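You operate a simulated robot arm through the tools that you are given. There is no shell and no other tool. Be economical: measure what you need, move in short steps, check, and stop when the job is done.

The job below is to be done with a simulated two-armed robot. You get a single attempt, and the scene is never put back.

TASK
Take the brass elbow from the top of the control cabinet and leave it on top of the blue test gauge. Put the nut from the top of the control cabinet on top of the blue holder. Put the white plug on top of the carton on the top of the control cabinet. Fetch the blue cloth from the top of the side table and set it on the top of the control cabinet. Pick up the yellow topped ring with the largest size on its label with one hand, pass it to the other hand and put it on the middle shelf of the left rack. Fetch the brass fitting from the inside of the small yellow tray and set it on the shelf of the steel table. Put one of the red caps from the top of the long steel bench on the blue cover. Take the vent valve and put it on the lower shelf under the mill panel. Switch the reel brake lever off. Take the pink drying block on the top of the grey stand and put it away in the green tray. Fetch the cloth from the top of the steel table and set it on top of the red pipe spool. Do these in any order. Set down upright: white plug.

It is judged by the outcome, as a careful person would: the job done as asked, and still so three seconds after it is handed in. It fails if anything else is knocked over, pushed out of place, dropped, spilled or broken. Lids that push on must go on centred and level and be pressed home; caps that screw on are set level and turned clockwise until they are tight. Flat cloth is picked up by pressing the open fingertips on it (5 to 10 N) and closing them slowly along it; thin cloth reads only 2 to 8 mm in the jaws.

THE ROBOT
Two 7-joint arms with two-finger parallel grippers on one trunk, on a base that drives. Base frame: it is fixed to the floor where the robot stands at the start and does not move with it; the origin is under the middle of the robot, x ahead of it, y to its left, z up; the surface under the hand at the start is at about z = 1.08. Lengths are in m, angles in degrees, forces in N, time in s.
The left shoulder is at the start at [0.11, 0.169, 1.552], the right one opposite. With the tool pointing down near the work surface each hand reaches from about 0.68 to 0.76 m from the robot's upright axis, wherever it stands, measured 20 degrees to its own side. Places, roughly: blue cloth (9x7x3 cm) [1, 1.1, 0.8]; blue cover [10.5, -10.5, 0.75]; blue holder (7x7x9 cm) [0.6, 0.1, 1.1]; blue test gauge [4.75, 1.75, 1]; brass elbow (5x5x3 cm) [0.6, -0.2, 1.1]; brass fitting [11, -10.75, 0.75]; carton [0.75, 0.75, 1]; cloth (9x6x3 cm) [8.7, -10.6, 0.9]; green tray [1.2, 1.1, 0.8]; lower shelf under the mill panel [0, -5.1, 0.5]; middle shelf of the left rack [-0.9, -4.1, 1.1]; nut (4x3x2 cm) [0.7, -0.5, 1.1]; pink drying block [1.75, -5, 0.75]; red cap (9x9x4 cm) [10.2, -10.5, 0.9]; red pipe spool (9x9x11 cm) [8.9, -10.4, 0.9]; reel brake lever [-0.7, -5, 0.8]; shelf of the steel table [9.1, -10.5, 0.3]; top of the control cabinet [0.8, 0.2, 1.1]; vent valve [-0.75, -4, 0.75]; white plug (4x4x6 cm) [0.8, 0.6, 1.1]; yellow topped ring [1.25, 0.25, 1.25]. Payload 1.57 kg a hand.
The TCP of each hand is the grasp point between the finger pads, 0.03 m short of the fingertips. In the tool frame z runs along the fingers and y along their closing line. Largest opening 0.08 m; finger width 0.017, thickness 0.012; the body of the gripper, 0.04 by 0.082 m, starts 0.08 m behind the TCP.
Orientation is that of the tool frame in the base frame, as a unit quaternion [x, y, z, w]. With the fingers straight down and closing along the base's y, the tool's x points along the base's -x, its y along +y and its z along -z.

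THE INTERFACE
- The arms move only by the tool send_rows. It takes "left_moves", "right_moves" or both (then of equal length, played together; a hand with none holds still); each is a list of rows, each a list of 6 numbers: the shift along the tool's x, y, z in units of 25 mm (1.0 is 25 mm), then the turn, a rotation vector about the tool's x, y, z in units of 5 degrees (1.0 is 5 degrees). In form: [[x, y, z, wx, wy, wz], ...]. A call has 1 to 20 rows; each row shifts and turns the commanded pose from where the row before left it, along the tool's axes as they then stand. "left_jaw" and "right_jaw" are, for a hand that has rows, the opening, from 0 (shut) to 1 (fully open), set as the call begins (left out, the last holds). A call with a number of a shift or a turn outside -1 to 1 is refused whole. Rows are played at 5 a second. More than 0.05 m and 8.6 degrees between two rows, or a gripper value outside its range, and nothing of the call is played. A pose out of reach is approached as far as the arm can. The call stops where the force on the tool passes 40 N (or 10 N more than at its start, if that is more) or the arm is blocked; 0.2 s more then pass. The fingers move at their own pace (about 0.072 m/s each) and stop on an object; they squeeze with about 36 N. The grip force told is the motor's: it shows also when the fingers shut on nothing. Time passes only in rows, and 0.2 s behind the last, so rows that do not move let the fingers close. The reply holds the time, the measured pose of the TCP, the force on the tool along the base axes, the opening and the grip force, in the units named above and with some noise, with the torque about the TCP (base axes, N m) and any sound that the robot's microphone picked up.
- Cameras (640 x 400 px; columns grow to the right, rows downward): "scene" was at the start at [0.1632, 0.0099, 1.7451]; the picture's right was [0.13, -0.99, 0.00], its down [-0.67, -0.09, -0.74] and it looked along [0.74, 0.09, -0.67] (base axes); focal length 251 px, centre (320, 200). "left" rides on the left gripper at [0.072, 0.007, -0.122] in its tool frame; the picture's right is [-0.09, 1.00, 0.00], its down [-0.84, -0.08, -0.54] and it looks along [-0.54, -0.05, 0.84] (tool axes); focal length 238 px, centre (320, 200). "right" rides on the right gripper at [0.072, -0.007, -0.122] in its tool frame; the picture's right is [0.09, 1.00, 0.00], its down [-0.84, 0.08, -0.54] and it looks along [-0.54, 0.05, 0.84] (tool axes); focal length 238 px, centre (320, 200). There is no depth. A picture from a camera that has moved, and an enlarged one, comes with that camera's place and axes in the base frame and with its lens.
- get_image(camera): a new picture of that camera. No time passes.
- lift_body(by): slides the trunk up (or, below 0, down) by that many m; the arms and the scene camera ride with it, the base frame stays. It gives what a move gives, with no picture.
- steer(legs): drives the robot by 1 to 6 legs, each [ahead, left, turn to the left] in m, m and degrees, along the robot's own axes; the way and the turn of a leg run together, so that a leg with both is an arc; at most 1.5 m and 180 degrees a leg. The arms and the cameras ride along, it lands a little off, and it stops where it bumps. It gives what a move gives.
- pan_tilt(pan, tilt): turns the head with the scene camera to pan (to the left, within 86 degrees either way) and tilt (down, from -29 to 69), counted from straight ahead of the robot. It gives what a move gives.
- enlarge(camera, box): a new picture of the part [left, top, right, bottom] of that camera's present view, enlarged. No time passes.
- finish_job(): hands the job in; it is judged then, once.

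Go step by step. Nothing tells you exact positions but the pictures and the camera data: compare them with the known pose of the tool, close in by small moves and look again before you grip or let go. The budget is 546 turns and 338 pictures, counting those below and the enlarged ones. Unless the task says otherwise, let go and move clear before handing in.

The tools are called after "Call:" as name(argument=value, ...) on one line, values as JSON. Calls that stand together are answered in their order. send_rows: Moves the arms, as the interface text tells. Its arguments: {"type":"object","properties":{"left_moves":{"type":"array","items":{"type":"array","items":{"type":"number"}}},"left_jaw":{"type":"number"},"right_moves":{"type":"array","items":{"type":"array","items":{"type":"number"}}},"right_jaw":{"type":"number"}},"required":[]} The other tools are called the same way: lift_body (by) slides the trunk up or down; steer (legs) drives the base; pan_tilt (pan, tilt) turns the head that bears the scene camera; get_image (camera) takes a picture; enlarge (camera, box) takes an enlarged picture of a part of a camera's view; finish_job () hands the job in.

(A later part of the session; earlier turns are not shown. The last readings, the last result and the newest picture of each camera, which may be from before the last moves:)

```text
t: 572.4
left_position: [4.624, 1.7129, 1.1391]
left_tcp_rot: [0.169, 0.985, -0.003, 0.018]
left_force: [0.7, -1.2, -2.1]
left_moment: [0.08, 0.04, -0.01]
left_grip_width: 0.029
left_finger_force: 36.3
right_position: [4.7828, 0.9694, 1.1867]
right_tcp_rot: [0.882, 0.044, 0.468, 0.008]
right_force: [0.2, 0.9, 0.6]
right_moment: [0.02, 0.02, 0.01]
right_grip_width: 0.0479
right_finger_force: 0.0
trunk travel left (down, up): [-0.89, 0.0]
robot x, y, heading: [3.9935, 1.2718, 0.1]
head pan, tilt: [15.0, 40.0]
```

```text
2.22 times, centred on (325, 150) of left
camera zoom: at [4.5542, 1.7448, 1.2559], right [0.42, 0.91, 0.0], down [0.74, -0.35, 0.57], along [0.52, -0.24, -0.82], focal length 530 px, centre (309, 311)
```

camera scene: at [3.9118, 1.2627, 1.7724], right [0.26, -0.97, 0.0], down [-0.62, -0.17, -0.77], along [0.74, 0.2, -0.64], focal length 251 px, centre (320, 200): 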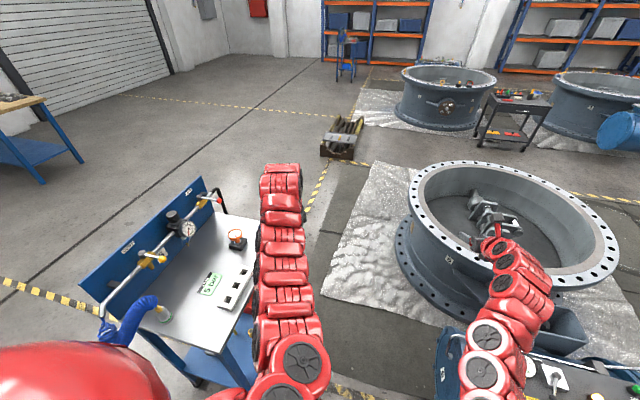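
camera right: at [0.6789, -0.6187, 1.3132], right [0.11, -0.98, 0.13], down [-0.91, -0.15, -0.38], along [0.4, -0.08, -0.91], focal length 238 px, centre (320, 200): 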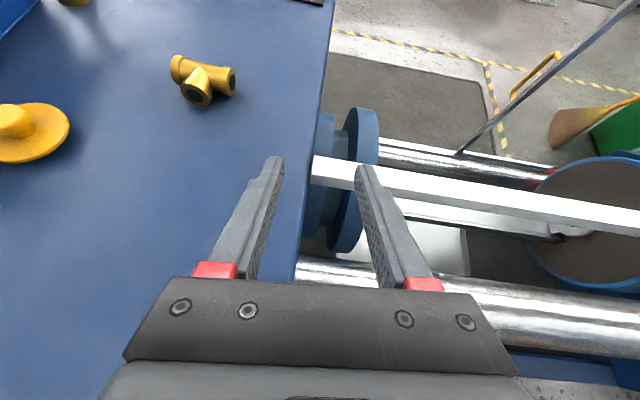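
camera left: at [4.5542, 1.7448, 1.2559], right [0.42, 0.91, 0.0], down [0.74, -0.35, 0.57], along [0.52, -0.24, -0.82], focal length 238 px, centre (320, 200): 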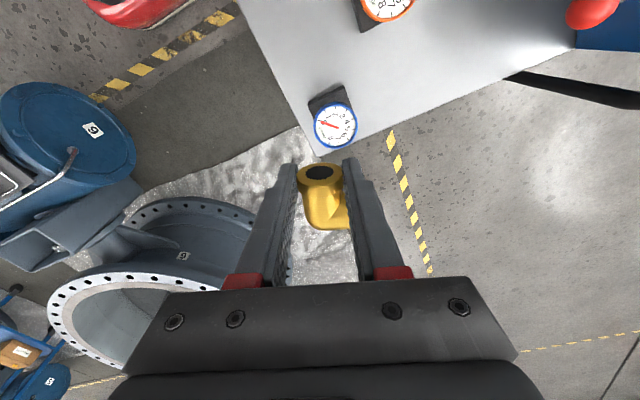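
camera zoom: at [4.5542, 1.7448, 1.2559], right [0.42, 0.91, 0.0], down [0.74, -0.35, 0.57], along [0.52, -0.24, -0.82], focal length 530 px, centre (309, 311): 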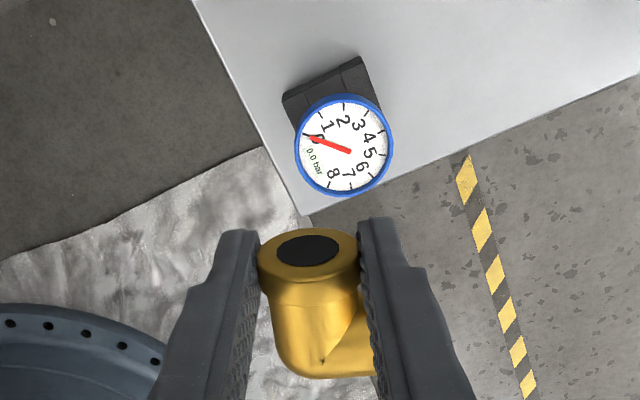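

Call:
send_rows(left_moves=[[-0.2, 0.28, 0.8, 0, 0, 0], [0, 0, 1, 0, 0, 0], [0, 0, 1, 0, 0, 0], [0, 0, 1, 0, 0, 0], [0, 0, 1, 0, 0, 0], [0, 0, 0.6, 0, 0, 0], [0, 0, 0, 0, 0, 0]])

Call:
enlarge(camera="left", box=[240, 110, 420, 260])

Call:
enlarge(camera="scene", box=[200, 130, 360, 260])

```text
t: 574.0
left_position: [4.6305, 1.7172, 1.006]
left_tcp_rot: [0.169, 0.985, -0.003, 0.017]
left_force: [0.3, 0.0, -1.9]
left_moment: [-0.02, 0.1, 0.02]
left_grip_width: 0.0288
left_finger_force: 35.9
right_position: [4.7826, 0.9702, 1.1863]
right_tcp_rot: [0.883, 0.042, 0.468, 0.009]
right_force: [-0.3, 0.0, 0.0]
right_moment: [0.03, -0.03, 0.02]
right_grip_width: 0.0479
right_finger_force: 0.0
trunk travel left (down, up): [-0.89, 0.0]
robot x, y, heading: [3.9917, 1.2724, 0.3]
head pan, tilt: [15.0, 40.0]
```

```text
2.67 times, centred on (330, 185) of left
camera zoom: at [4.5614, 1.7494, 1.1229], right [0.42, 0.91, 0.0], down [0.74, -0.35, 0.57], along [0.52, -0.24, -0.82], focal length 636 px, centre (293, 240)
```

zoom: 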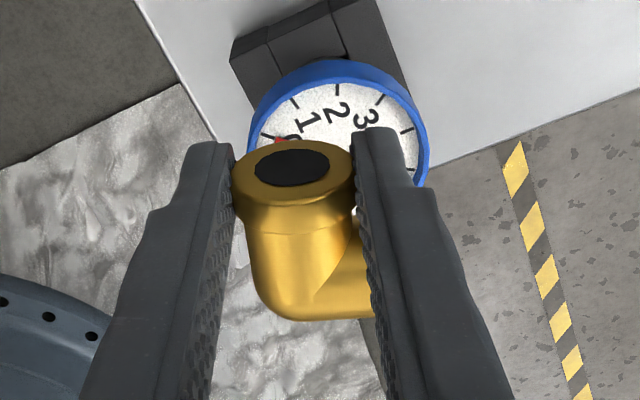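

```text
3.08 times, centred on (280, 195) of scene
camera zoom: at [4.1576, 1.294, 1.7724], right [0.26, -0.96, 0.0], down [-0.62, -0.17, -0.77], along [0.74, 0.2, -0.64], focal length 771 px, centre (443, 215)
```

zoom: 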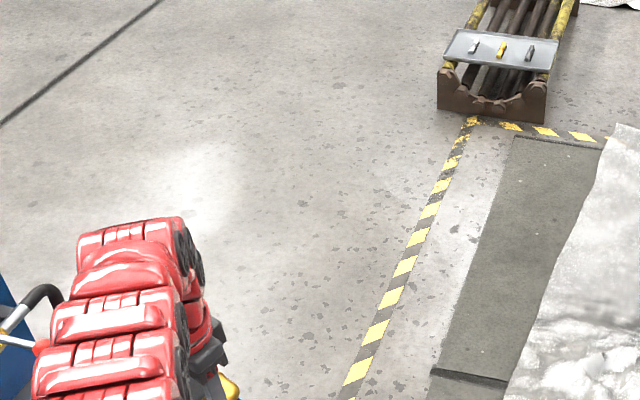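

Call:
send_rows(left_moves=[[0.1, 0.3, 0, 0, 0, 0], [0, 0, 0.4, 0, 0, 0], [0, 0, 0.35, 0, 0, 0], [0, 0, 0, 0, 0, 0]])

Call:
send_rows(left_moves=[[0, 0, 0.12, 0, 0, 0], [0, 0, 0, 0, 0, 0]])

Call:
send_rows(left_moves=[[0, 0, 0.1, 0, 0, 0], [0, 0, 0, 0, 0, 0]])

```text
t: 575.0
left_position: [4.6283, 1.7239, 1.0046]
left_tcp_rot: [0.169, 0.985, -0.003, 0.018]
left_force: [0.5, -0.3, -2.0]
left_moment: [0.01, 0.08, -0.01]
left_grip_width: 0.0291
left_finger_force: 35.9
left hand out of reach, approached as far as the arm can: row 1, 2, 3
right_position: [4.7832, 0.9709, 1.1865]
right_tcp_rot: [0.882, 0.042, 0.469, 0.009]
right_force: [0.4, 0.5, -0.7]
right_moment: [0.03, -0.02, 0.01]
right_grip_width: 0.0482
right_finger_force: 0.0
trunk travel left (down, up): [-0.89, 0.0]
robot x, y, heading: [3.9886, 1.2757, 0.4]
head pan, tilt: [15.0, 40.0]
```

```text
t: 575.6
left_position: [4.6275, 1.7232, 1.0036]
left_tcp_rot: [0.169, 0.985, -0.003, 0.018]
left_force: [0.9, -0.5, -2.7]
left_moment: [0.03, 0.06, -0.01]
left_grip_width: 0.0289
left_finger_force: 36.2
right_position: [4.7838, 0.9704, 1.1877]
right_tcp_rot: [0.882, 0.042, 0.469, 0.009]
right_force: [0.8, -0.5, -0.3]
right_moment: [0.01, 0.04, 0.01]
right_grip_width: 0.0479
right_finger_force: 0.0
trunk travel left (down, up): [-0.89, 0.0]
robot x, y, heading: [3.9951, 1.2753, 0.1]
head pan, tilt: [15.0, 40.0]
```

```text
t: 576.2
left_position: [4.6282, 1.7231, 1.0031]
left_tcp_rot: [0.17, 0.985, -0.003, 0.018]
left_force: [0.3, -0.5, -2.4]
left_moment: [-0.01, 0.06, -0.01]
left_grip_width: 0.0292
left_finger_force: 36.0
left hand out of reach, approached as far as the arm can: row 1
right_position: [4.7836, 0.9704, 1.1868]
right_tcp_rot: [0.882, 0.043, 0.469, 0.009]
right_force: [0.7, -0.2, 0.1]
right_moment: [0.01, -0.02, 0.01]
right_grip_width: 0.0477
right_finger_force: 0.0
trunk travel left (down, up): [-0.89, 0.0]
robot x, y, heading: [3.9938, 1.2691, 0.2]
head pan, tilt: [15.0, 40.0]
```

Arm at its limit; lowering with the trunk in small steps.

Call:
lift_body(by=-0.016)

Call:
lift_body(by=-0.004)

Call:
enlarge(camera="left", box=[240, 110, 420, 260])

```text
t: 576.8
left_position: [4.6277, 1.7229, 0.9868]
left_tcp_rot: [0.171, 0.985, -0.003, 0.017]
left_force: [0.6, 0.4, -2.4]
left_moment: [-0.01, 0.05, -0.01]
left_grip_width: 0.0291
left_finger_force: 36.0
right_position: [4.7837, 0.9705, 1.1704]
right_tcp_rot: [0.882, 0.042, 0.469, 0.009]
right_force: [0.5, 0.4, -0.1]
right_moment: [0.01, 0.01, -0.01]
right_grip_width: 0.0478
right_finger_force: 0.0
trunk travel left (down, up): [-0.874, 0.016]
robot x, y, heading: [3.9952, 1.2722, 0.2]
head pan, tilt: [15.0, 40.0]
```

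```text
t: 577.3
left_position: [4.627, 1.7238, 0.9834]
left_tcp_rot: [0.17, 0.985, -0.003, 0.017]
left_force: [-0.4, -0.2, -2.5]
left_moment: [-0.01, 0.03, 0.0]
left_grip_width: 0.029
left_finger_force: 35.7
right_position: [4.7838, 0.9694, 1.1664]
right_tcp_rot: [0.883, 0.042, 0.468, 0.009]
right_force: [-0.2, -0.8, -0.7]
right_moment: [0.01, -0.02, 0.02]
right_grip_width: 0.0481
right_finger_force: 0.0
trunk travel left (down, up): [-0.87, 0.02]
robot x, y, heading: [3.9947, 1.2697, 0.3]
head pan, tilt: [15.0, 40.0]
```

```text
2.67 times, centred on (330, 185) of left
camera zoom: at [4.5586, 1.7558, 1.1001], right [0.42, 0.91, 0.0], down [0.74, -0.35, 0.57], along [0.52, -0.24, -0.82], focal length 636 px, centre (293, 240)
```

zoom: 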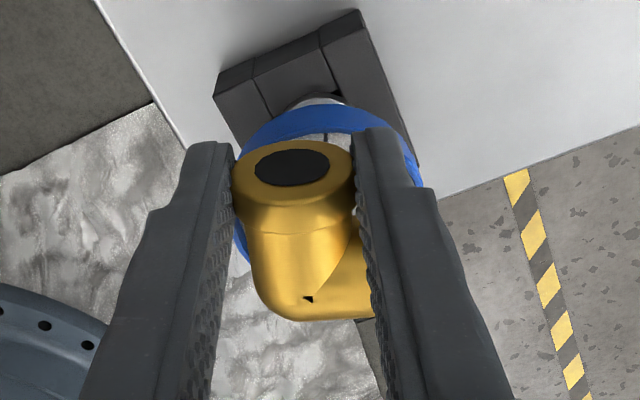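

Call:
lift_body(by=-0.004)

Call:
lift_body(by=-0.003)

Call:
lift_body(by=-0.003)

```text
t: 577.9
left_position: [4.6281, 1.7233, 0.9794]
left_tcp_rot: [0.169, 0.986, -0.003, 0.016]
left_force: [-0.5, 0.6, -2.1]
left_moment: [0.01, 0.06, 0.0]
left_grip_width: 0.0289
left_finger_force: 35.9
right_position: [4.7837, 0.9707, 1.1625]
right_tcp_rot: [0.883, 0.042, 0.468, 0.009]
right_force: [0.5, -0.6, -0.8]
right_moment: [-0.01, 0.0, 0.01]
right_grip_width: 0.0482
right_finger_force: 0.0
trunk travel left (down, up): [-0.866, 0.024]
robot x, y, heading: [3.9974, 1.2753, 0.4]
head pan, tilt: [15.0, 40.0]
```

```text
t: 578.4
left_position: [4.628, 1.7239, 0.9761]
left_tcp_rot: [0.169, 0.985, -0.003, 0.017]
left_force: [1.6, -0.4, -2.6]
left_moment: [-0.01, 0.05, 0.04]
left_grip_width: 0.029
left_finger_force: 36.4
right_position: [4.7841, 0.97, 1.1583]
right_tcp_rot: [0.883, 0.043, 0.467, 0.009]
right_force: [0.3, -0.4, -0.1]
right_moment: [0.03, -0.01, 0.0]
right_grip_width: 0.0479
right_finger_force: 0.1
trunk travel left (down, up): [-0.863, 0.027]
robot x, y, heading: [3.9971, 1.2701, 0.1]
head pan, tilt: [15.0, 40.0]
```

```text
t: 578.9
left_position: [4.6275, 1.7235, 0.9746]
left_tcp_rot: [0.169, 0.985, -0.002, 0.018]
left_force: [-1.9, 0.0, 7.1]
left_moment: [-0.09, -0.18, -0.03]
left_grip_width: 0.029
left_finger_force: 35.5
right_position: [4.7824, 0.9689, 1.1579]
right_tcp_rot: [0.882, 0.043, 0.469, 0.008]
right_force: [0.0, 0.1, -0.2]
right_moment: [-0.02, 0.0, 0.0]
right_grip_width: 0.0478
right_finger_force: 0.0
trunk travel left (down, up): [-0.86, 0.03]
robot x, y, heading: [3.993, 1.2731, 0.1]
head pan, tilt: [15.0, 40.0]
```

Call:
send_rows(left_moves=[[0, 0, 0, 0, 0, 0], [0, 0, 0, 0, 0, 0], [0, 0, 0, 0, 0, 0]], left_jaw=0.58)

Call:
enlarge(camera="left", box=[240, 110, 420, 260])

Call:
lift_body(by=0.03)

Call:
send_rows(left_moves=[[0, 0, -0.4, 0, 0, 0], [0, 0, -0.6, 0, 0, 0], [0, 0, -0.8, 0, 0, 0], [0, 0, -0.8, 0, 0, 0], [0, 0, 0, 0, 0, 0]])

Call:
get_image(camera="left")

```text
t: 579.7
left_position: [4.6282, 1.7229, 0.973]
left_tcp_rot: [0.169, 0.985, -0.004, 0.018]
left_force: [0.3, 0.0, 0.2]
left_moment: [0.0, -0.04, 0.02]
left_grip_width: 0.0463
left_finger_force: 0.0
right_position: [4.7828, 0.9695, 1.1552]
right_tcp_rot: [0.882, 0.042, 0.469, 0.01]
right_force: [0.0, -0.1, 0.6]
right_moment: [0.0, 0.03, 0.02]
right_grip_width: 0.0479
right_finger_force: 0.1
trunk travel left (down, up): [-0.86, 0.03]
robot x, y, heading: [3.9958, 1.273, -0.0]
head pan, tilt: [15.0, 40.0]
```

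```text
2.67 times, centred on (330, 185) of left
camera zoom: at [4.5583, 1.7558, 1.0904], right [0.42, 0.91, 0.0], down [0.74, -0.35, 0.57], along [0.52, -0.24, -0.82], focal length 636 px, centre (293, 240)
```

zoom: 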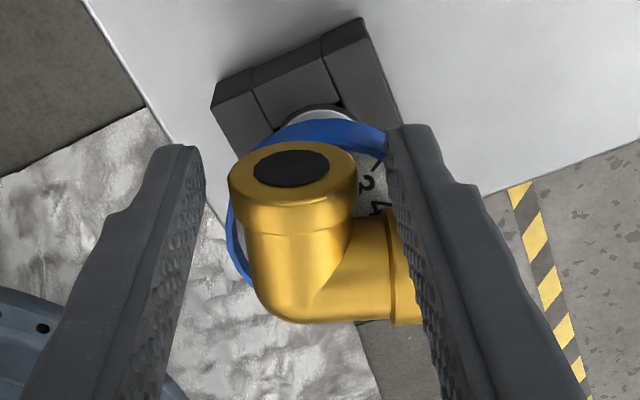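

```text
t: 580.5
left_position: [4.6285, 1.7237, 1.0027]
left_tcp_rot: [0.169, 0.985, -0.002, 0.017]
left_force: [0.4, 0.1, -0.9]
left_moment: [0.0, 0.01, 0.01]
left_grip_width: 0.0462
left_finger_force: 0.0
right_position: [4.7836, 0.9701, 1.187]
right_tcp_rot: [0.882, 0.042, 0.469, 0.01]
right_force: [0.7, -0.4, -0.6]
right_moment: [0.01, 0.03, 0.0]
right_grip_width: 0.0478
right_finger_force: 0.0
trunk travel left (down, up): [-0.89, 0.0]
robot x, y, heading: [3.9978, 1.2714, 0.0]
head pan, tilt: [15.0, 40.0]
```

```text
t: 581.6
left_position: [4.6247, 1.722, 1.0705]
left_tcp_rot: [0.169, 0.985, -0.002, 0.018]
left_force: [-0.1, 0.2, 0.3]
left_moment: [0.0, 0.0, 0.01]
left_grip_width: 0.0463
left_finger_force: 0.0
right_position: [4.7827, 0.9705, 1.1866]
right_tcp_rot: [0.882, 0.043, 0.469, 0.009]
right_force: [0.3, -0.5, 0.2]
right_moment: [0.01, 0.01, 0.01]
right_grip_width: 0.0482
right_finger_force: 0.0
trunk travel left (down, up): [-0.89, 0.0]
robot x, y, heading: [3.9965, 1.2725, 0.1]
head pan, tilt: [15.0, 40.0]
```

```text
134 pictures are left
camera left: at [4.556, 1.7543, 1.1881], right [0.42, 0.91, 0.0], down [0.74, -0.35, 0.57], along [0.52, -0.24, -0.82], focal length 238 px, centre (320, 200)
```

left: 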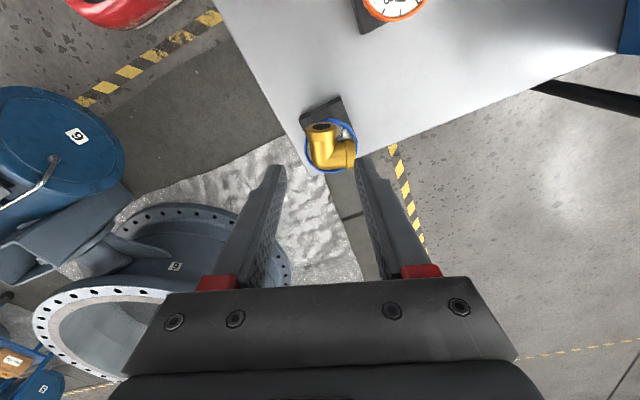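

The elbow rests on the blue gauge. Now heading to the far area around (9–11,-10.5); driving down the aisle and looking as I go.

Call:
steer(legs=[[-0.75, -0.1, 0], [0, -1.5, 0], [0, -1.5, 0], [0, -1.4, 0]])

Call:
pan_tilt(pan=-60, tilt=15)

Call:
get_image(camera="scene")

```text
t: 606.7
left_position: [4.1118, -2.8307, 1.0703]
left_tcp_rot: [0.147, 0.989, -0.003, 0.018]
left_force: [0.8, -1.2, 1.1]
left_moment: [0.01, -0.03, -0.04]
left_grip_width: 0.0464
left_finger_force: 0.1
right_position: [4.3045, -3.5743, 1.1874]
right_tcp_rot: [0.881, 0.061, 0.469, -0.001]
right_force: [0.3, -0.2, 0.0]
right_moment: [0.0, -0.05, 0.0]
right_grip_width: 0.0481
right_finger_force: 0.2
trunk travel left (down, up): [-0.89, 0.0]
robot x, y, heading: [3.5039, -3.3137, 2.7]
head pan, tilt: [15.0, 40.0]
```

```text
t: 608.2
left_position: [4.1126, -2.8311, 1.0716]
left_tcp_rot: [0.147, 0.989, -0.003, 0.018]
left_force: [-1.0, 0.1, 0.8]
left_moment: [0.02, -0.01, -0.02]
left_grip_width: 0.0464
left_finger_force: 0.0
right_position: [4.3052, -3.5749, 1.187]
right_tcp_rot: [0.881, 0.061, 0.469, -0.001]
right_force: [-0.6, 0.1, 0.1]
right_moment: [0.02, 0.02, 0.05]
right_grip_width: 0.0479
right_finger_force: 0.0
trunk travel left (down, up): [-0.89, 0.0]
robot x, y, heading: [3.5044, -3.3091, 2.5]
head pan, tilt: [-60.0, 15.0]
```

```text
133 pictures are left
camera scene: at [3.634, -3.383, 1.812], right [-0.84, -0.54, 0.0], down [-0.14, 0.22, -0.97], along [0.52, -0.81, -0.26], focal length 251 px, centre (320, 200)
```

scene: 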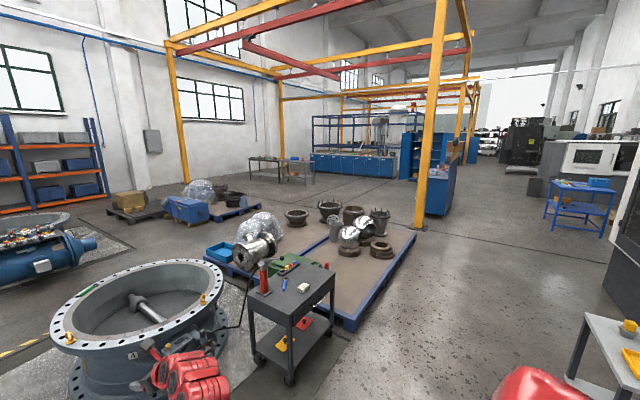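

Call:
steer(legs=[[0.2, -1.3, -2.5], [0, -1.3, 0], [0, -1.2, 0]])

Call:
pan_tilt(pan=-45, tilt=18)

Call:
get_image(camera="scene")

```text
t: 626.6
left_position: [4.4506, -6.6519, 1.0705]
left_tcp_rot: [0.16, 0.987, -0.002, 0.019]
left_force: [0.1, 0.9, 0.4]
left_moment: [0.01, -0.03, 0.01]
left_grip_width: 0.0461
left_finger_force: 0.0
right_position: [4.6216, -7.402, 1.1869]
right_tcp_rot: [0.882, 0.049, 0.468, 0.006]
right_force: [-0.4, 1.1, 0.5]
right_moment: [0.0, -0.04, 0.02]
right_grip_width: 0.0481
right_finger_force: 0.0
trunk travel left (down, up): [-0.89, 0.0]
robot x, y, heading: [3.8303, -7.1146, 1.3]
head pan, tilt: [-60.0, 15.0]
```

```text
t: 627.4
left_position: [4.4514, -6.653, 1.0709]
left_tcp_rot: [0.161, 0.987, -0.002, 0.018]
left_force: [1.0, 0.3, -0.3]
left_moment: [-0.01, -0.01, -0.03]
left_grip_width: 0.0467
left_finger_force: 0.0
right_position: [4.6206, -7.401, 1.187]
right_tcp_rot: [0.882, 0.049, 0.468, 0.005]
right_force: [0.2, 0.3, -1.4]
right_moment: [-0.04, -0.01, -0.01]
right_grip_width: 0.0481
right_finger_force: 0.0
trunk travel left (down, up): [-0.89, 0.0]
robot x, y, heading: [3.8288, -7.1139, 1.1]
head pan, tilt: [-45.0, 18.0]
```

```text
132 pictures are left
camera scene: at [3.976, -7.1767, 1.8071], right [-0.69, -0.72, 0.0], down [-0.22, 0.21, -0.95], along [0.69, -0.66, -0.31], focal length 251 px, centre (320, 200)
```

scene: 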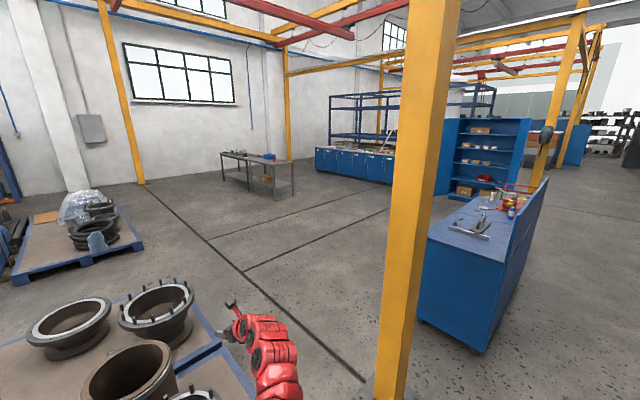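

Call:
steer(legs=[[-0.25, -0.8, -1.1], [0, -0.85, 0]])

Call:
pan_tilt(pan=0, tilt=40)

Call:
get_image(camera="scene")

```text
t: 636.0
left_position: [4.2323, -8.3074, 1.0721]
left_tcp_rot: [0.164, 0.986, -0.003, 0.018]
left_force: [-0.9, 0.0, -0.2]
left_moment: [0.04, 0.0, 0.0]
left_grip_width: 0.0464
left_finger_force: 0.2
right_position: [4.3967, -9.0575, 1.1876]
right_tcp_rot: [0.883, 0.046, 0.468, 0.007]
right_force: [-0.3, 0.3, -0.1]
right_moment: [0.02, 0.03, 0.02]
right_grip_width: 0.048
right_finger_force: 0.0
trunk travel left (down, up): [-0.89, 0.0]
robot x, y, heading: [3.6054, -8.7642, 0.6]
head pan, tilt: [-45.0, 18.0]
```

```text
t: 637.1
left_position: [4.2319, -8.3069, 1.0712]
left_tcp_rot: [0.163, 0.986, -0.002, 0.018]
left_force: [0.3, -0.4, 0.5]
left_moment: [0.0, 0.0, 0.0]
left_grip_width: 0.0464
left_finger_force: 0.1
right_position: [4.397, -9.057, 1.187]
right_tcp_rot: [0.882, 0.046, 0.469, 0.007]
right_force: [-0.4, -0.1, -0.2]
right_moment: [0.0, -0.02, 0.0]
right_grip_width: 0.0479
right_finger_force: 0.1
trunk travel left (down, up): [-0.89, 0.0]
robot x, y, heading: [3.6052, -8.7628, 0.7]
head pan, tilt: [0.0, 40.0]
```

```text
131 pictures are left
camera scene: at [3.7712, -8.7616, 1.7725], right [0.01, -1.0, 0.0], down [-0.64, -0.01, -0.77], along [0.77, 0.01, -0.64], focal length 251 px, centre (320, 200)
```

scene: 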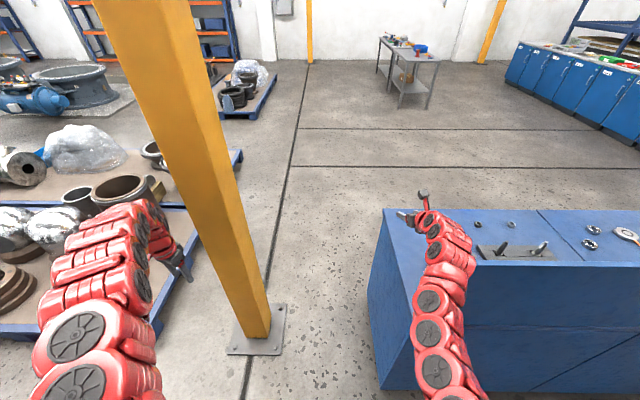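

Call:
pan_tilt(pan=-60, tilt=15)

Call:
get_image(camera="scene")

```text
t: 638.4
left_position: [4.2324, -8.3077, 1.0705]
left_tcp_rot: [0.164, 0.986, -0.003, 0.018]
left_force: [-0.2, 0.7, 0.5]
left_moment: [0.0, 0.01, 0.05]
left_grip_width: 0.0463
left_finger_force: 0.0
right_position: [4.3972, -9.0572, 1.1866]
right_tcp_rot: [0.882, 0.048, 0.468, 0.006]
right_force: [-0.4, 0.5, 0.2]
right_moment: [-0.01, -0.01, -0.03]
right_grip_width: 0.0478
right_finger_force: 0.1
trunk travel left (down, up): [-0.89, 0.0]
robot x, y, heading: [3.6082, -8.7667, 0.6]
head pan, tilt: [-60.0, 15.0]
```

```text
130 pictures are left
camera scene: at [3.734, -8.8431, 1.812], right [-0.86, -0.51, 0.0], down [-0.13, 0.22, -0.97], along [0.49, -0.83, -0.26], focal length 251 px, centre (320, 200)
```

scene: 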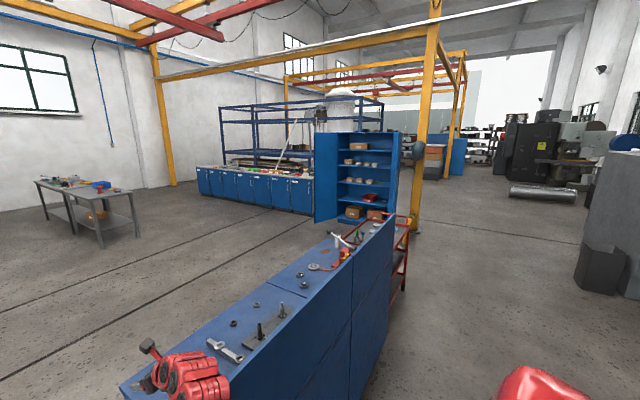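

The way east is south of that workbench, around y≈-12.4. Continuing down the aisle.

Call:
steer(legs=[[-0.45, 0, -0.6], [0, -1.25, 0], [0, -1.25, 0], [0, -1.15, 0]])

Call:
pan_tilt(pan=0, tilt=20)

Call:
get_image(camera="scene")

```text
t: 639.9
left_position: [4.0926, -8.3099, 1.0679]
left_tcp_rot: [0.164, 0.986, -0.002, 0.016]
left_force: [0.5, 0.0, 0.2]
left_moment: [-0.03, 0.03, -0.03]
left_grip_width: 0.0462
left_finger_force: 0.0
right_position: [4.2638, -9.0561, 1.1998]
right_tcp_rot: [0.874, 0.049, 0.483, 0.009]
right_force: [-0.4, -0.1, -1.1]
right_moment: [-0.05, -0.01, 0.0]
right_grip_width: 0.0481
right_finger_force: 0.1
trunk travel left (down, up): [-0.89, 0.0]
robot x, y, heading: [3.4646, -8.7649, 0.9]
head pan, tilt: [-60.0, 15.0]
stopped in leg 1: the force on the tool passed its limit at 145 N (the readings are from after the stop); the commanded pose is now the measured one
```

```text
t: 641.2
left_position: [4.0886, -8.3104, 1.0715]
left_tcp_rot: [0.164, 0.986, -0.002, 0.018]
left_force: [-0.5, -0.1, -0.2]
left_moment: [-0.03, -0.02, 0.02]
left_grip_width: 0.0464
left_finger_force: 0.0
right_position: [4.2572, -9.0578, 1.2021]
right_tcp_rot: [0.873, 0.049, 0.485, 0.01]
right_force: [0.4, 0.0, 0.3]
right_moment: [0.02, 0.02, -0.03]
right_grip_width: 0.0481
right_finger_force: 0.1
trunk travel left (down, up): [-0.89, 0.0]
robot x, y, heading: [3.4625, -8.7649, 0.7]
head pan, tilt: [0.0, 20.0]
```

```text
129 pictures are left
camera scene: at [3.6343, -8.7638, 1.804], right [0.01, -1.0, 0.0], down [-0.34, 0.0, -0.94], along [0.94, 0.01, -0.34], focal length 251 px, centre (320, 200)
```

scene: 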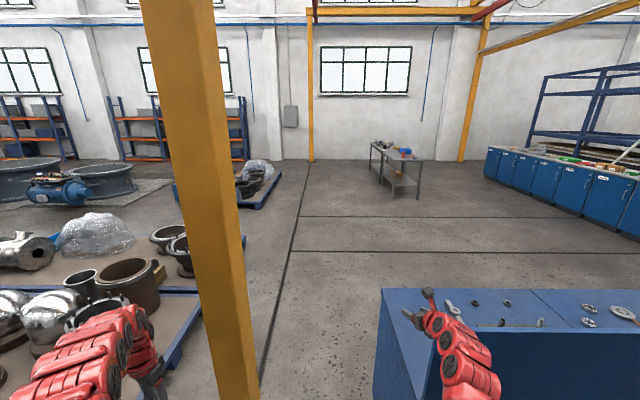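

Call:
get_image(camera="right")

Call:
get_image(camera="left")

```text
128 pictures are left
camera right: at [4.1921, -9.0481, 1.3273], right [0.13, -0.98, 0.14], down [-0.89, -0.17, -0.42], along [0.43, -0.07, -0.9], focal length 238 px, centre (320, 200)
```

right: 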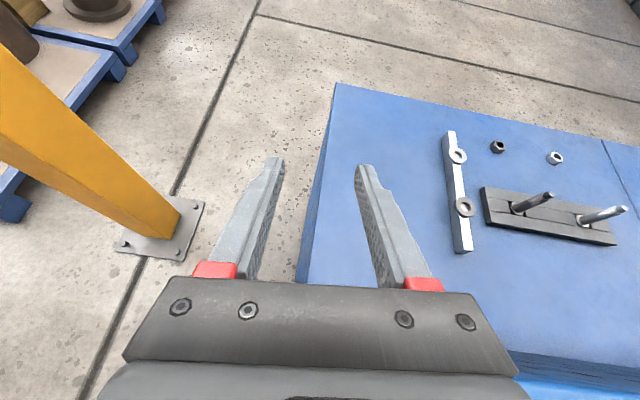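

```text
127 pictures are left
camera left: at [4.0182, -8.2789, 1.1884], right [0.41, 0.91, 0.0], down [0.75, -0.34, 0.57], along [0.52, -0.23, -0.82], focal length 238 px, centre (320, 200)
```

left: 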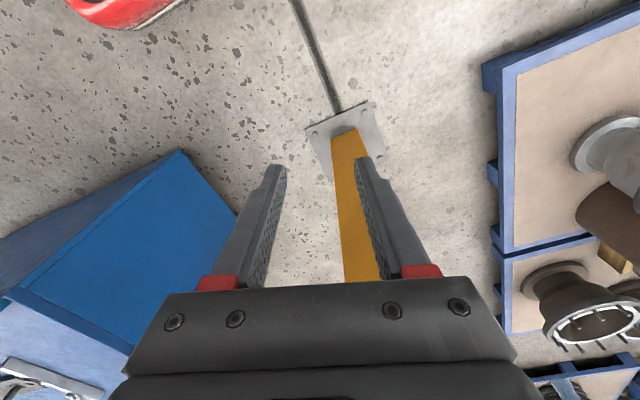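

Call:
steer(legs=[[-0.1, 0, 0]])

```text
t: 642.1
left_position: [4.0589, -8.3107, 1.0687]
left_tcp_rot: [0.165, 0.986, -0.002, 0.017]
left_force: [0.5, -0.7, -0.2]
left_moment: [0.01, 0.05, -0.02]
left_grip_width: 0.0466
left_finger_force: 0.0
right_position: [4.2315, -9.0564, 1.2068]
right_tcp_rot: [0.87, 0.051, 0.49, 0.009]
right_force: [0.3, 0.3, 0.4]
right_moment: [-0.01, 0.03, 0.0]
right_grip_width: 0.0481
right_finger_force: 0.1
trunk travel left (down, up): [-0.89, 0.0]
robot x, y, heading: [3.4294, -8.7659, 0.8]
head pan, tilt: [0.0, 20.0]
stopped in leg 1: the force on the tool passed its limit at 82 N (the readings are from after the stop); the commanded pose is now the measured one
```

Call:
enlarge(camera="scene", box=[370, 250, 530, 400])

Call:
pan_tilt(pan=-30, tilt=60)

Call:
get_image(camera="scene")

```text
2.67 times, centred on (450, 325) of scene
camera zoom: at [3.6073, -8.7636, 1.803], right [0.01, -1.0, 0.0], down [-0.34, -0.01, -0.94], along [0.94, 0.01, -0.34], focal length 668 px, centre (-27, -133)
```

zoom: 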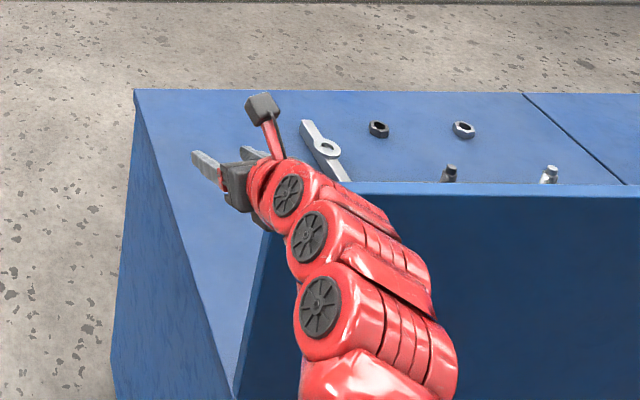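

```text
t: 643.1
left_position: [4.0566, -8.3102, 1.0706]
left_tcp_rot: [0.165, 0.986, -0.002, 0.018]
left_force: [0.2, -0.3, -0.7]
left_moment: [0.02, -0.03, 0.0]
left_grip_width: 0.0466
left_finger_force: 0.0
right_position: [4.2271, -9.0569, 1.2087]
right_tcp_rot: [0.87, 0.05, 0.491, 0.01]
right_force: [0.2, -0.1, -0.4]
right_moment: [-0.01, 0.03, 0.05]
right_grip_width: 0.0478
right_finger_force: 0.0
trunk travel left (down, up): [-0.89, 0.0]
robot x, y, heading: [3.4291, -8.7686, 0.9]
head pan, tilt: [-30.0, 60.0]
```

```text
125 pictures are left
camera scene: at [3.5685, -8.7979, 1.7456], right [-0.49, -0.87, 0.0], down [-0.76, 0.42, -0.5], along [0.44, -0.24, -0.87], focal length 251 px, centre (320, 200)
```

scene: 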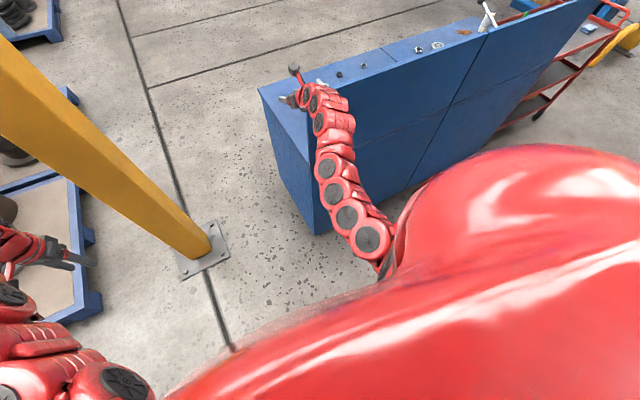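

The right hand is hooked behind the bench's back panel; moving left first, then back.

Call:
steer(legs=[[0, 0.15, 0], [-0.4, 0, 0]])

Call:
get_image(camera="scene")

```text
t: 646.6
left_position: [3.6508, -8.1635, 1.0688]
left_tcp_rot: [0.166, 0.986, -0.003, 0.018]
left_force: [0.0, -0.4, -0.8]
left_moment: [-0.02, 0.02, 0.0]
left_grip_width: 0.0463
left_finger_force: 0.1
right_position: [3.8238, -8.908, 1.2091]
right_tcp_rot: [0.87, 0.051, 0.49, 0.01]
right_force: [1.2, -0.2, 0.1]
right_moment: [-0.03, 0.0, 0.02]
right_grip_width: 0.0477
right_finger_force: 0.2
trunk travel left (down, up): [-0.89, 0.0]
robot x, y, heading: [3.022, -8.6207, 0.9]
head pan, tilt: [-30.0, 60.0]
```

```text
124 pictures are left
camera scene: at [3.1632, -8.65, 1.7456], right [-0.49, -0.87, 0.0], down [-0.76, 0.42, -0.5], along [0.44, -0.24, -0.87], focal length 251 px, centre (320, 200)
```

scene: 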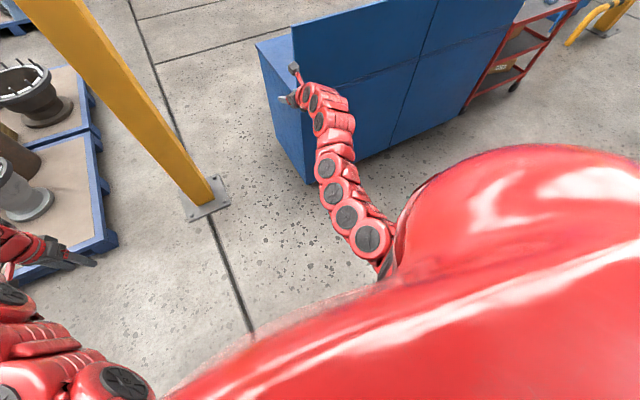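

Call:
steer(legs=[[0, -1.3, -1], [0, -1.3, 0], [0, -1.2, 0]])

Call:
pan_tilt(pan=0, tilt=22)

Call:
get_image(camera="scene")

```text
t: 665.0
left_position: [3.7161, -11.9493, 1.0709]
left_tcp_rot: [0.156, 0.988, -0.002, 0.019]
left_force: [-0.7, -0.1, -0.3]
left_moment: [0.04, 0.0, 0.03]
left_grip_width: 0.0461
left_finger_force: 0.1
right_position: [3.9001, -12.692, 1.2093]
right_tcp_rot: [0.869, 0.058, 0.491, 0.005]
right_force: [0.4, -0.2, -0.3]
right_moment: [-0.02, 0.0, -0.03]
right_grip_width: 0.0479
right_finger_force: 0.1
trunk travel left (down, up): [-0.89, 0.0]
robot x, y, heading: [3.0966, -12.4135, 2.1]
head pan, tilt: [-30.0, 60.0]
```

```text
t: 666.0
left_position: [3.7162, -11.9501, 1.0707]
left_tcp_rot: [0.157, 0.987, -0.002, 0.019]
left_force: [0.7, 0.0, 0.1]
left_moment: [0.0, 0.03, 0.04]
left_grip_width: 0.0463
left_finger_force: 0.1
right_position: [3.9001, -12.6909, 1.2088]
right_tcp_rot: [0.869, 0.059, 0.491, 0.004]
right_force: [0.2, 0.6, -0.6]
right_moment: [0.02, 0.01, 0.0]
right_grip_width: 0.0479
right_finger_force: 0.0
trunk travel left (down, up): [-0.89, 0.0]
robot x, y, heading: [3.0974, -12.4149, 1.7]
head pan, tilt: [0.0, 22.0]
```

```text
123 pictures are left
camera scene: at [3.2696, -12.4108, 1.8005], right [0.03, -1.0, 0.0], down [-0.38, -0.01, -0.93], along [0.93, 0.03, -0.38], focal length 251 px, centre (320, 200)
```

scene: 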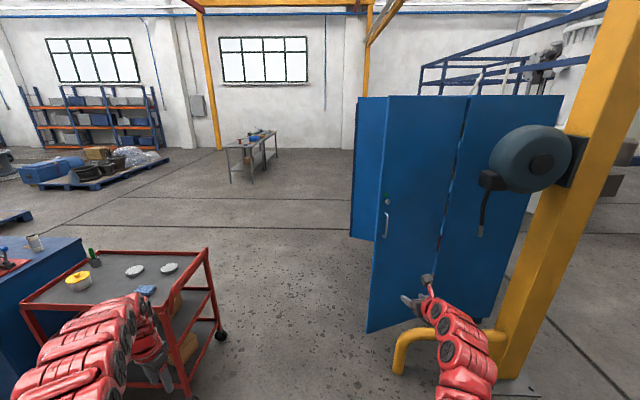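

Call:
send_rows(left_moves=[[-0.3, -0.95, 0, 0, 0, 0], [-0.3, -0.95, 0, 0, 0, 0], [-0.3, -0.95, 0, 0, 0, 0], [-0.3, -0.95, 0, 0, 0, 0], [-0.3, -0.95, 0, 0, 0, 0], [0, 0, 0, 0, 0, 0]])

Call:
steer(legs=[[0, 0.22, -1.7], [1.3, 0, 0], [1.3, 0, 0]])

Call:
get_image(camera="scene")

```text
t: 667.4
left_position: [3.7174, -12.0806, 1.0705]
left_tcp_rot: [0.158, 0.987, -0.001, 0.018]
left_force: [-0.1, -0.8, 0.2]
left_moment: [0.02, -0.02, -0.02]
left_grip_width: 0.0462
left_finger_force: 0.1
right_position: [3.9026, -12.6969, 1.206]
right_tcp_rot: [0.87, 0.057, 0.489, 0.005]
right_force: [0.1, -0.2, -0.1]
right_moment: [0.03, -0.01, 0.04]
right_grip_width: 0.048
right_finger_force: 0.1
trunk travel left (down, up): [-0.89, 0.0]
robot x, y, heading: [3.0957, -12.4151, 1.6]
head pan, tilt: [0.0, 22.0]
```

```text
t: 681.4
left_position: [6.319, -11.8227, 1.0708]
left_tcp_rot: [0.169, 0.985, -0.002, 0.019]
left_force: [-0.5, 1.2, 0.0]
left_moment: [0.01, 0.01, -0.02]
left_grip_width: 0.0464
left_finger_force: 0.1
right_position: [6.4877, -12.4426, 1.2097]
right_tcp_rot: [0.87, 0.048, 0.491, 0.011]
right_force: [-0.3, -0.6, -1.0]
right_moment: [0.01, -0.02, -0.02]
right_grip_width: 0.0481
right_finger_force: 0.0
trunk travel left (down, up): [-0.89, 0.0]
robot x, y, heading: [5.6941, -12.1481, 0.2]
head pan, tilt: [0.0, 22.0]
```

```text
122 pictures are left
camera scene: at [5.8651, -12.1474, 1.8007], right [0.01, -1.0, 0.0], down [-0.37, 0.0, -0.93], along [0.93, 0.01, -0.37], focal length 251 px, centre (320, 200)
```

scene: 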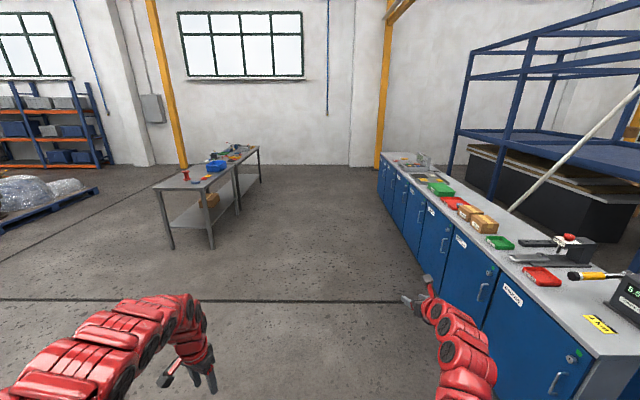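

The steel table (x≈8.6–9.5) and the long bench beyond are ahead on the left. Driving alongside and turning to face them.

Call:
steer(legs=[[1.5, 0, 0], [1.5, 0, 0], [0, 0, 89]])

Call:
pan_tilt(pan=0, tilt=30)

Call:
get_image(camera="scene")

```text
t: 699.6
left_position: [8.4292, -11.4726, 1.0709]
left_tcp_rot: [-0.551, 0.834, 0.012, 0.015]
left_force: [-0.1, -0.9, 0.2]
left_moment: [-0.02, 0.02, -0.02]
left_grip_width: 0.0464
left_finger_force: 0.0
right_position: [9.0591, -11.343, 1.2095]
right_tcp_rot: [0.603, 0.63, 0.365, -0.327]
right_force: [0.8, 0.9, -0.6]
right_moment: [0.03, -0.02, 0.0]
right_grip_width: 0.0479
right_finger_force: 0.1
trunk travel left (down, up): [-0.89, 0.0]
robot x, y, heading: [8.7128, -12.1226, 86.8]
head pan, tilt: [0.0, 22.0]
```

```text
t: 700.3
left_position: [8.4281, -11.4729, 1.0705]
left_tcp_rot: [-0.551, 0.835, 0.012, 0.016]
left_force: [-0.6, 0.4, 0.5]
left_moment: [0.0, 0.04, 0.01]
left_grip_width: 0.0467
left_finger_force: 0.0
right_position: [9.0592, -11.3433, 1.2092]
right_tcp_rot: [0.602, 0.63, 0.366, -0.327]
right_force: [1.1, -0.4, -0.3]
right_moment: [0.0, -0.01, 0.0]
right_grip_width: 0.0481
right_finger_force: 0.0
trunk travel left (down, up): [-0.89, 0.0]
robot x, y, heading: [8.7148, -12.1183, 86.7]
head pan, tilt: [0.0, 30.0]
```

```text
121 pictures are left
camera scene: at [8.7221, -11.9495, 1.7878], right [1.0, -0.06, 0.0], down [-0.03, -0.5, -0.87], along [0.05, 0.86, -0.5], focal length 251 px, centre (320, 200)
```

scene: 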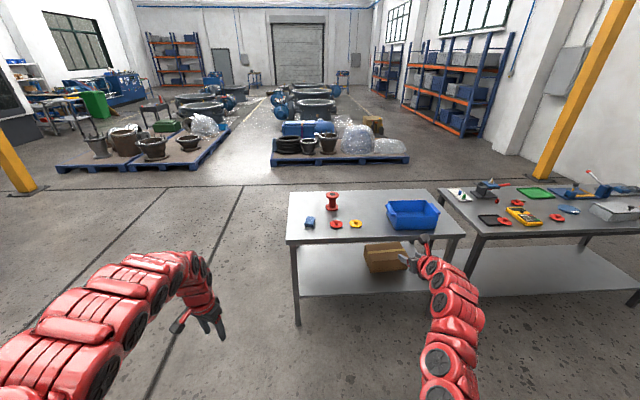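

Call:
enlarge(camera="scene", box=[280, 180, 470, 300])

Call:
enlarge(camera="scene", box=[430, 160, 640, 290])

```text
3.33 times, centred on (375, 240) of scene
camera zoom: at [8.7221, -11.9495, 1.7878], right [1.0, -0.06, 0.0], down [-0.03, -0.5, -0.87], along [0.05, 0.86, -0.5], focal length 836 px, centre (137, 67)
```

zoom: 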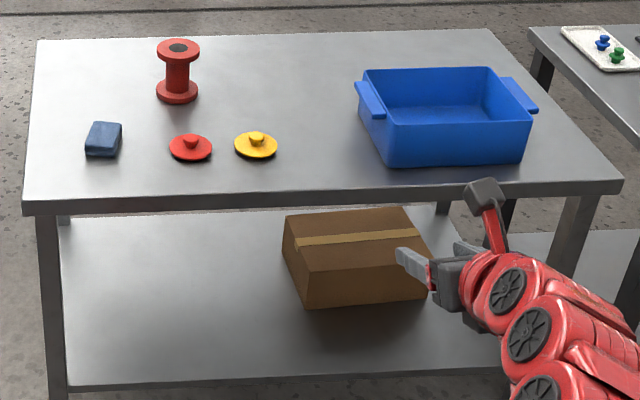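

```text
3.05 times, centred on (535, 225) of scene
camera zoom: at [8.7221, -11.9495, 1.7878], right [1.0, -0.06, 0.0], down [-0.03, -0.5, -0.87], along [0.05, 0.86, -0.5], focal length 764 px, centre (-335, 124)
```

zoom: 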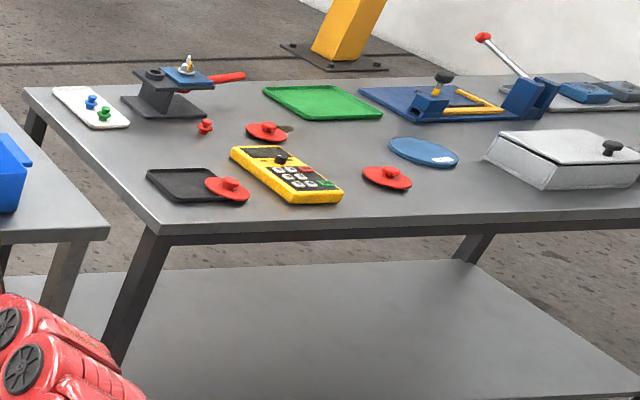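

Cloth, spool, red caps (discs with knobs) and the blue disc cover are visible. First the cloth with the left hand: straighten and approach.

Call:
send_rows(left_moves=[[0, 0, 0, 0, 0, -0.95], [0, 0, 0, 0, 0, -0.95], [0, 0, 0, 0, 0, -0.95], [0, 0, 0, 0, 0, -0.95], [0, 0, 0, 0, 0, 0]], left_jaw=1)

Call:
steer(legs=[[0, 0, 3.3], [0, -0.3, 0], [0.66, 0, 0]])

Call:
get_image(camera="left")

Call:
get_image(camera="scene")

```text
t: 701.5
left_position: [8.4283, -11.4723, 1.0707]
left_tcp_rot: [-0.681, 0.732, 0.008, 0.017]
left_force: [0.1, -1.1, -1.2]
left_moment: [0.02, 0.03, 0.03]
left_grip_width: 0.0801
left_finger_force: 0.1
right_position: [9.0586, -11.3438, 1.2098]
right_tcp_rot: [0.603, 0.629, 0.366, -0.327]
right_force: [-0.1, 0.3, -0.5]
right_moment: [0.03, -0.04, 0.01]
right_grip_width: 0.048
right_finger_force: 0.0
trunk travel left (down, up): [-0.89, 0.0]
robot x, y, heading: [8.7133, -12.122, 86.8]
head pan, tilt: [0.0, 30.0]
```

```text
t: 707.2
left_position: [8.6848, -10.826, 1.0701]
left_tcp_rot: [-0.701, 0.713, 0.01, 0.017]
left_force: [0.6, 0.2, -0.3]
left_moment: [0.0, 0.05, 0.03]
left_grip_width: 0.0799
left_finger_force: 0.2
right_position: [9.3067, -10.6616, 1.2096]
right_tcp_rot: [0.584, 0.646, 0.356, -0.337]
right_force: [-0.6, -0.9, 0.5]
right_moment: [-0.02, 0.02, -0.01]
right_grip_width: 0.0481
right_finger_force: 0.0
trunk travel left (down, up): [-0.89, 0.0]
robot x, y, heading: [9.0039, -11.4525, 90.1]
head pan, tilt: [0.0, 30.0]
```

```text
118 pictures are left
camera left: at [8.6754, -10.9015, 1.188], right [-0.99, 0.11, -0.01], down [0.08, 0.81, 0.57], along [0.07, 0.57, -0.82], focal length 238 px, centre (320, 200)
```

left: 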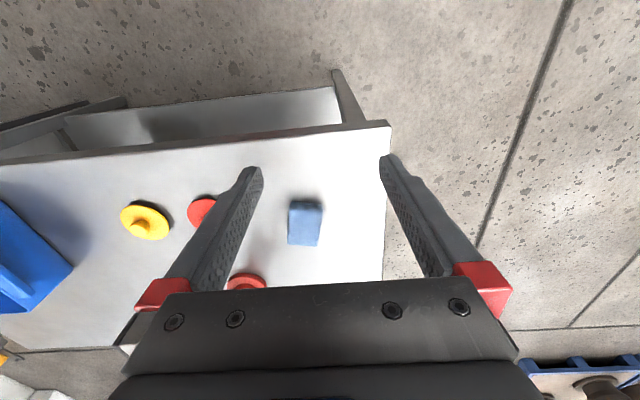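

```text
117 pictures are left
camera scene: at [9.0045, -11.2857, 1.7879], right [1.0, 0.0, 0.0], down [0.0, -0.5, -0.87], along [0.0, 0.87, -0.5], focal length 251 px, centre (320, 200)
```

scene: 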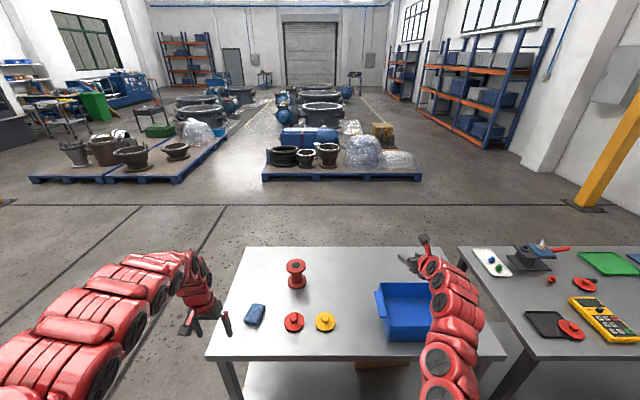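

Call:
steer(legs=[[0.12, -0.043, 0]])

Call:
get_image(camera="left")

Call:
enlarge(camera="left", box=[250, 110, 390, 210])

```text
t: 708.5
left_position: [8.7247, -10.7026, 1.0712]
left_tcp_rot: [-0.703, 0.711, 0.01, 0.018]
left_force: [0.3, -0.2, 0.0]
left_moment: [0.04, -0.04, -0.01]
left_grip_width: 0.08
left_finger_force: 0.1
right_position: [9.3459, -10.5362, 1.2102]
right_tcp_rot: [0.582, 0.648, 0.356, -0.338]
right_force: [0.1, 0.6, -0.6]
right_moment: [-0.02, 0.01, 0.02]
right_grip_width: 0.048
right_finger_force: 0.0
trunk travel left (down, up): [-0.89, 0.0]
robot x, y, heading: [9.0477, -11.3317, 90.2]
head pan, tilt: [0.0, 30.0]
```

```text
116 pictures are left
camera left: at [8.7154, -10.7799, 1.1883], right [-0.99, 0.1, -0.01], down [0.08, 0.81, 0.57], along [0.06, 0.57, -0.82], focal length 238 px, centre (320, 200)
```

left: 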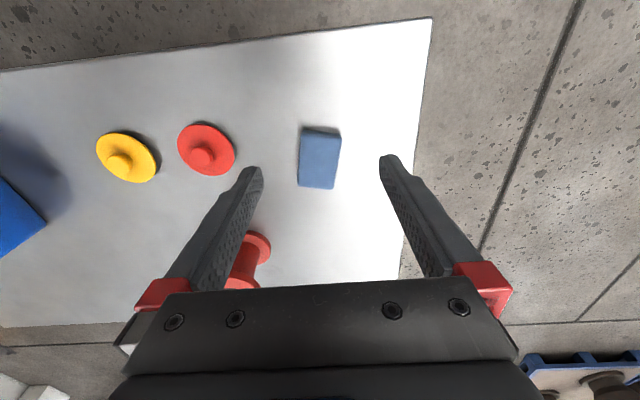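

```text
4.00 times, centred on (320, 160) of left
camera zoom: at [8.7154, -10.7799, 1.1883], right [-0.99, 0.1, -0.01], down [0.08, 0.81, 0.57], along [0.06, 0.57, -0.82], focal length 953 px, centre (320, 360)
```

zoom: 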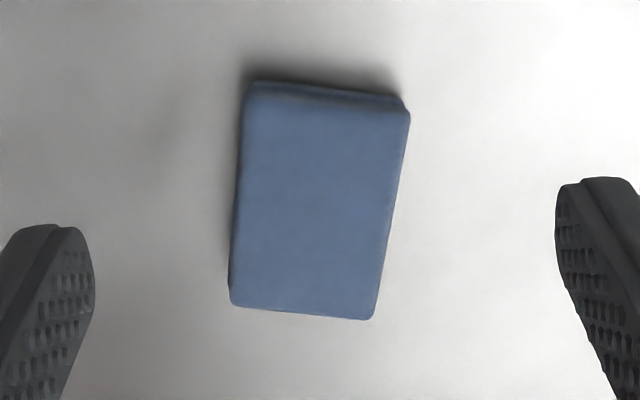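

Call:
lift_body(by=-0.1)

Call:
send_rows(left_moves=[[-0.8, -0.08, 0, 0, 0, 0.7], [-0.8, -0.08, 0, 0, 0, 0.7], [-0.74, -0.08, 0.4, 0, 0, 0], [0, 0, 0, 0, 0, 0]])

Call:
get_image(camera="left")

```text
t: 709.8
left_position: [8.7244, -10.7032, 0.9701]
left_tcp_rot: [-0.704, 0.71, 0.009, 0.017]
left_force: [-0.4, -0.2, -0.1]
left_moment: [0.0, -0.03, 0.03]
left_grip_width: 0.08
left_finger_force: 0.0
right_position: [9.3475, -10.5351, 1.1091]
right_tcp_rot: [0.582, 0.648, 0.355, -0.338]
right_force: [-0.2, -0.1, 0.9]
right_moment: [0.03, 0.03, 0.0]
right_grip_width: 0.0478
right_finger_force: 0.1
trunk travel left (down, up): [-0.79, 0.1]
robot x, y, heading: [9.0465, -11.3358, 90.2]
head pan, tilt: [0.0, 30.0]
```

```text
t: 710.8
left_position: [8.7311, -10.6451, 0.9634]
left_tcp_rot: [-0.659, 0.752, 0.011, 0.016]
left_force: [-0.6, -0.7, 0.0]
left_moment: [0.03, 0.01, 0.04]
left_grip_width: 0.0802
left_finger_force: 0.0
right_position: [9.3448, -10.5346, 1.1103]
right_tcp_rot: [0.583, 0.648, 0.356, -0.338]
right_force: [-0.7, 0.7, 0.0]
right_moment: [-0.02, 0.02, 0.0]
right_grip_width: 0.048
right_finger_force: 0.0
trunk travel left (down, up): [-0.79, 0.1]
robot x, y, heading: [9.0507, -11.3317, 90.3]
head pan, tilt: [0.0, 30.0]
```

```text
114 pictures are left
camera left: at [8.7151, -10.7194, 1.0799], right [-0.97, 0.22, 0.0], down [0.18, 0.8, 0.57], along [0.13, 0.56, -0.82], focal length 238 px, centre (320, 200)
```

left: 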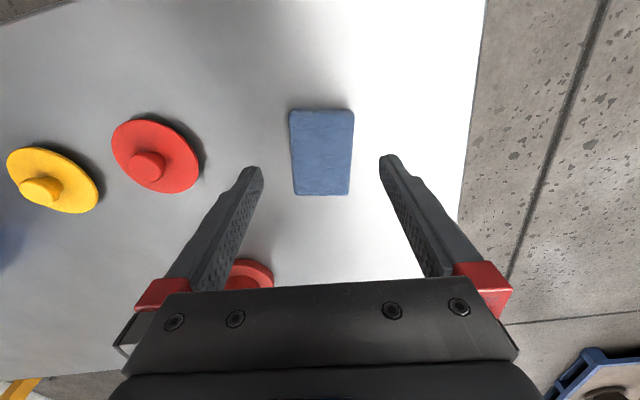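

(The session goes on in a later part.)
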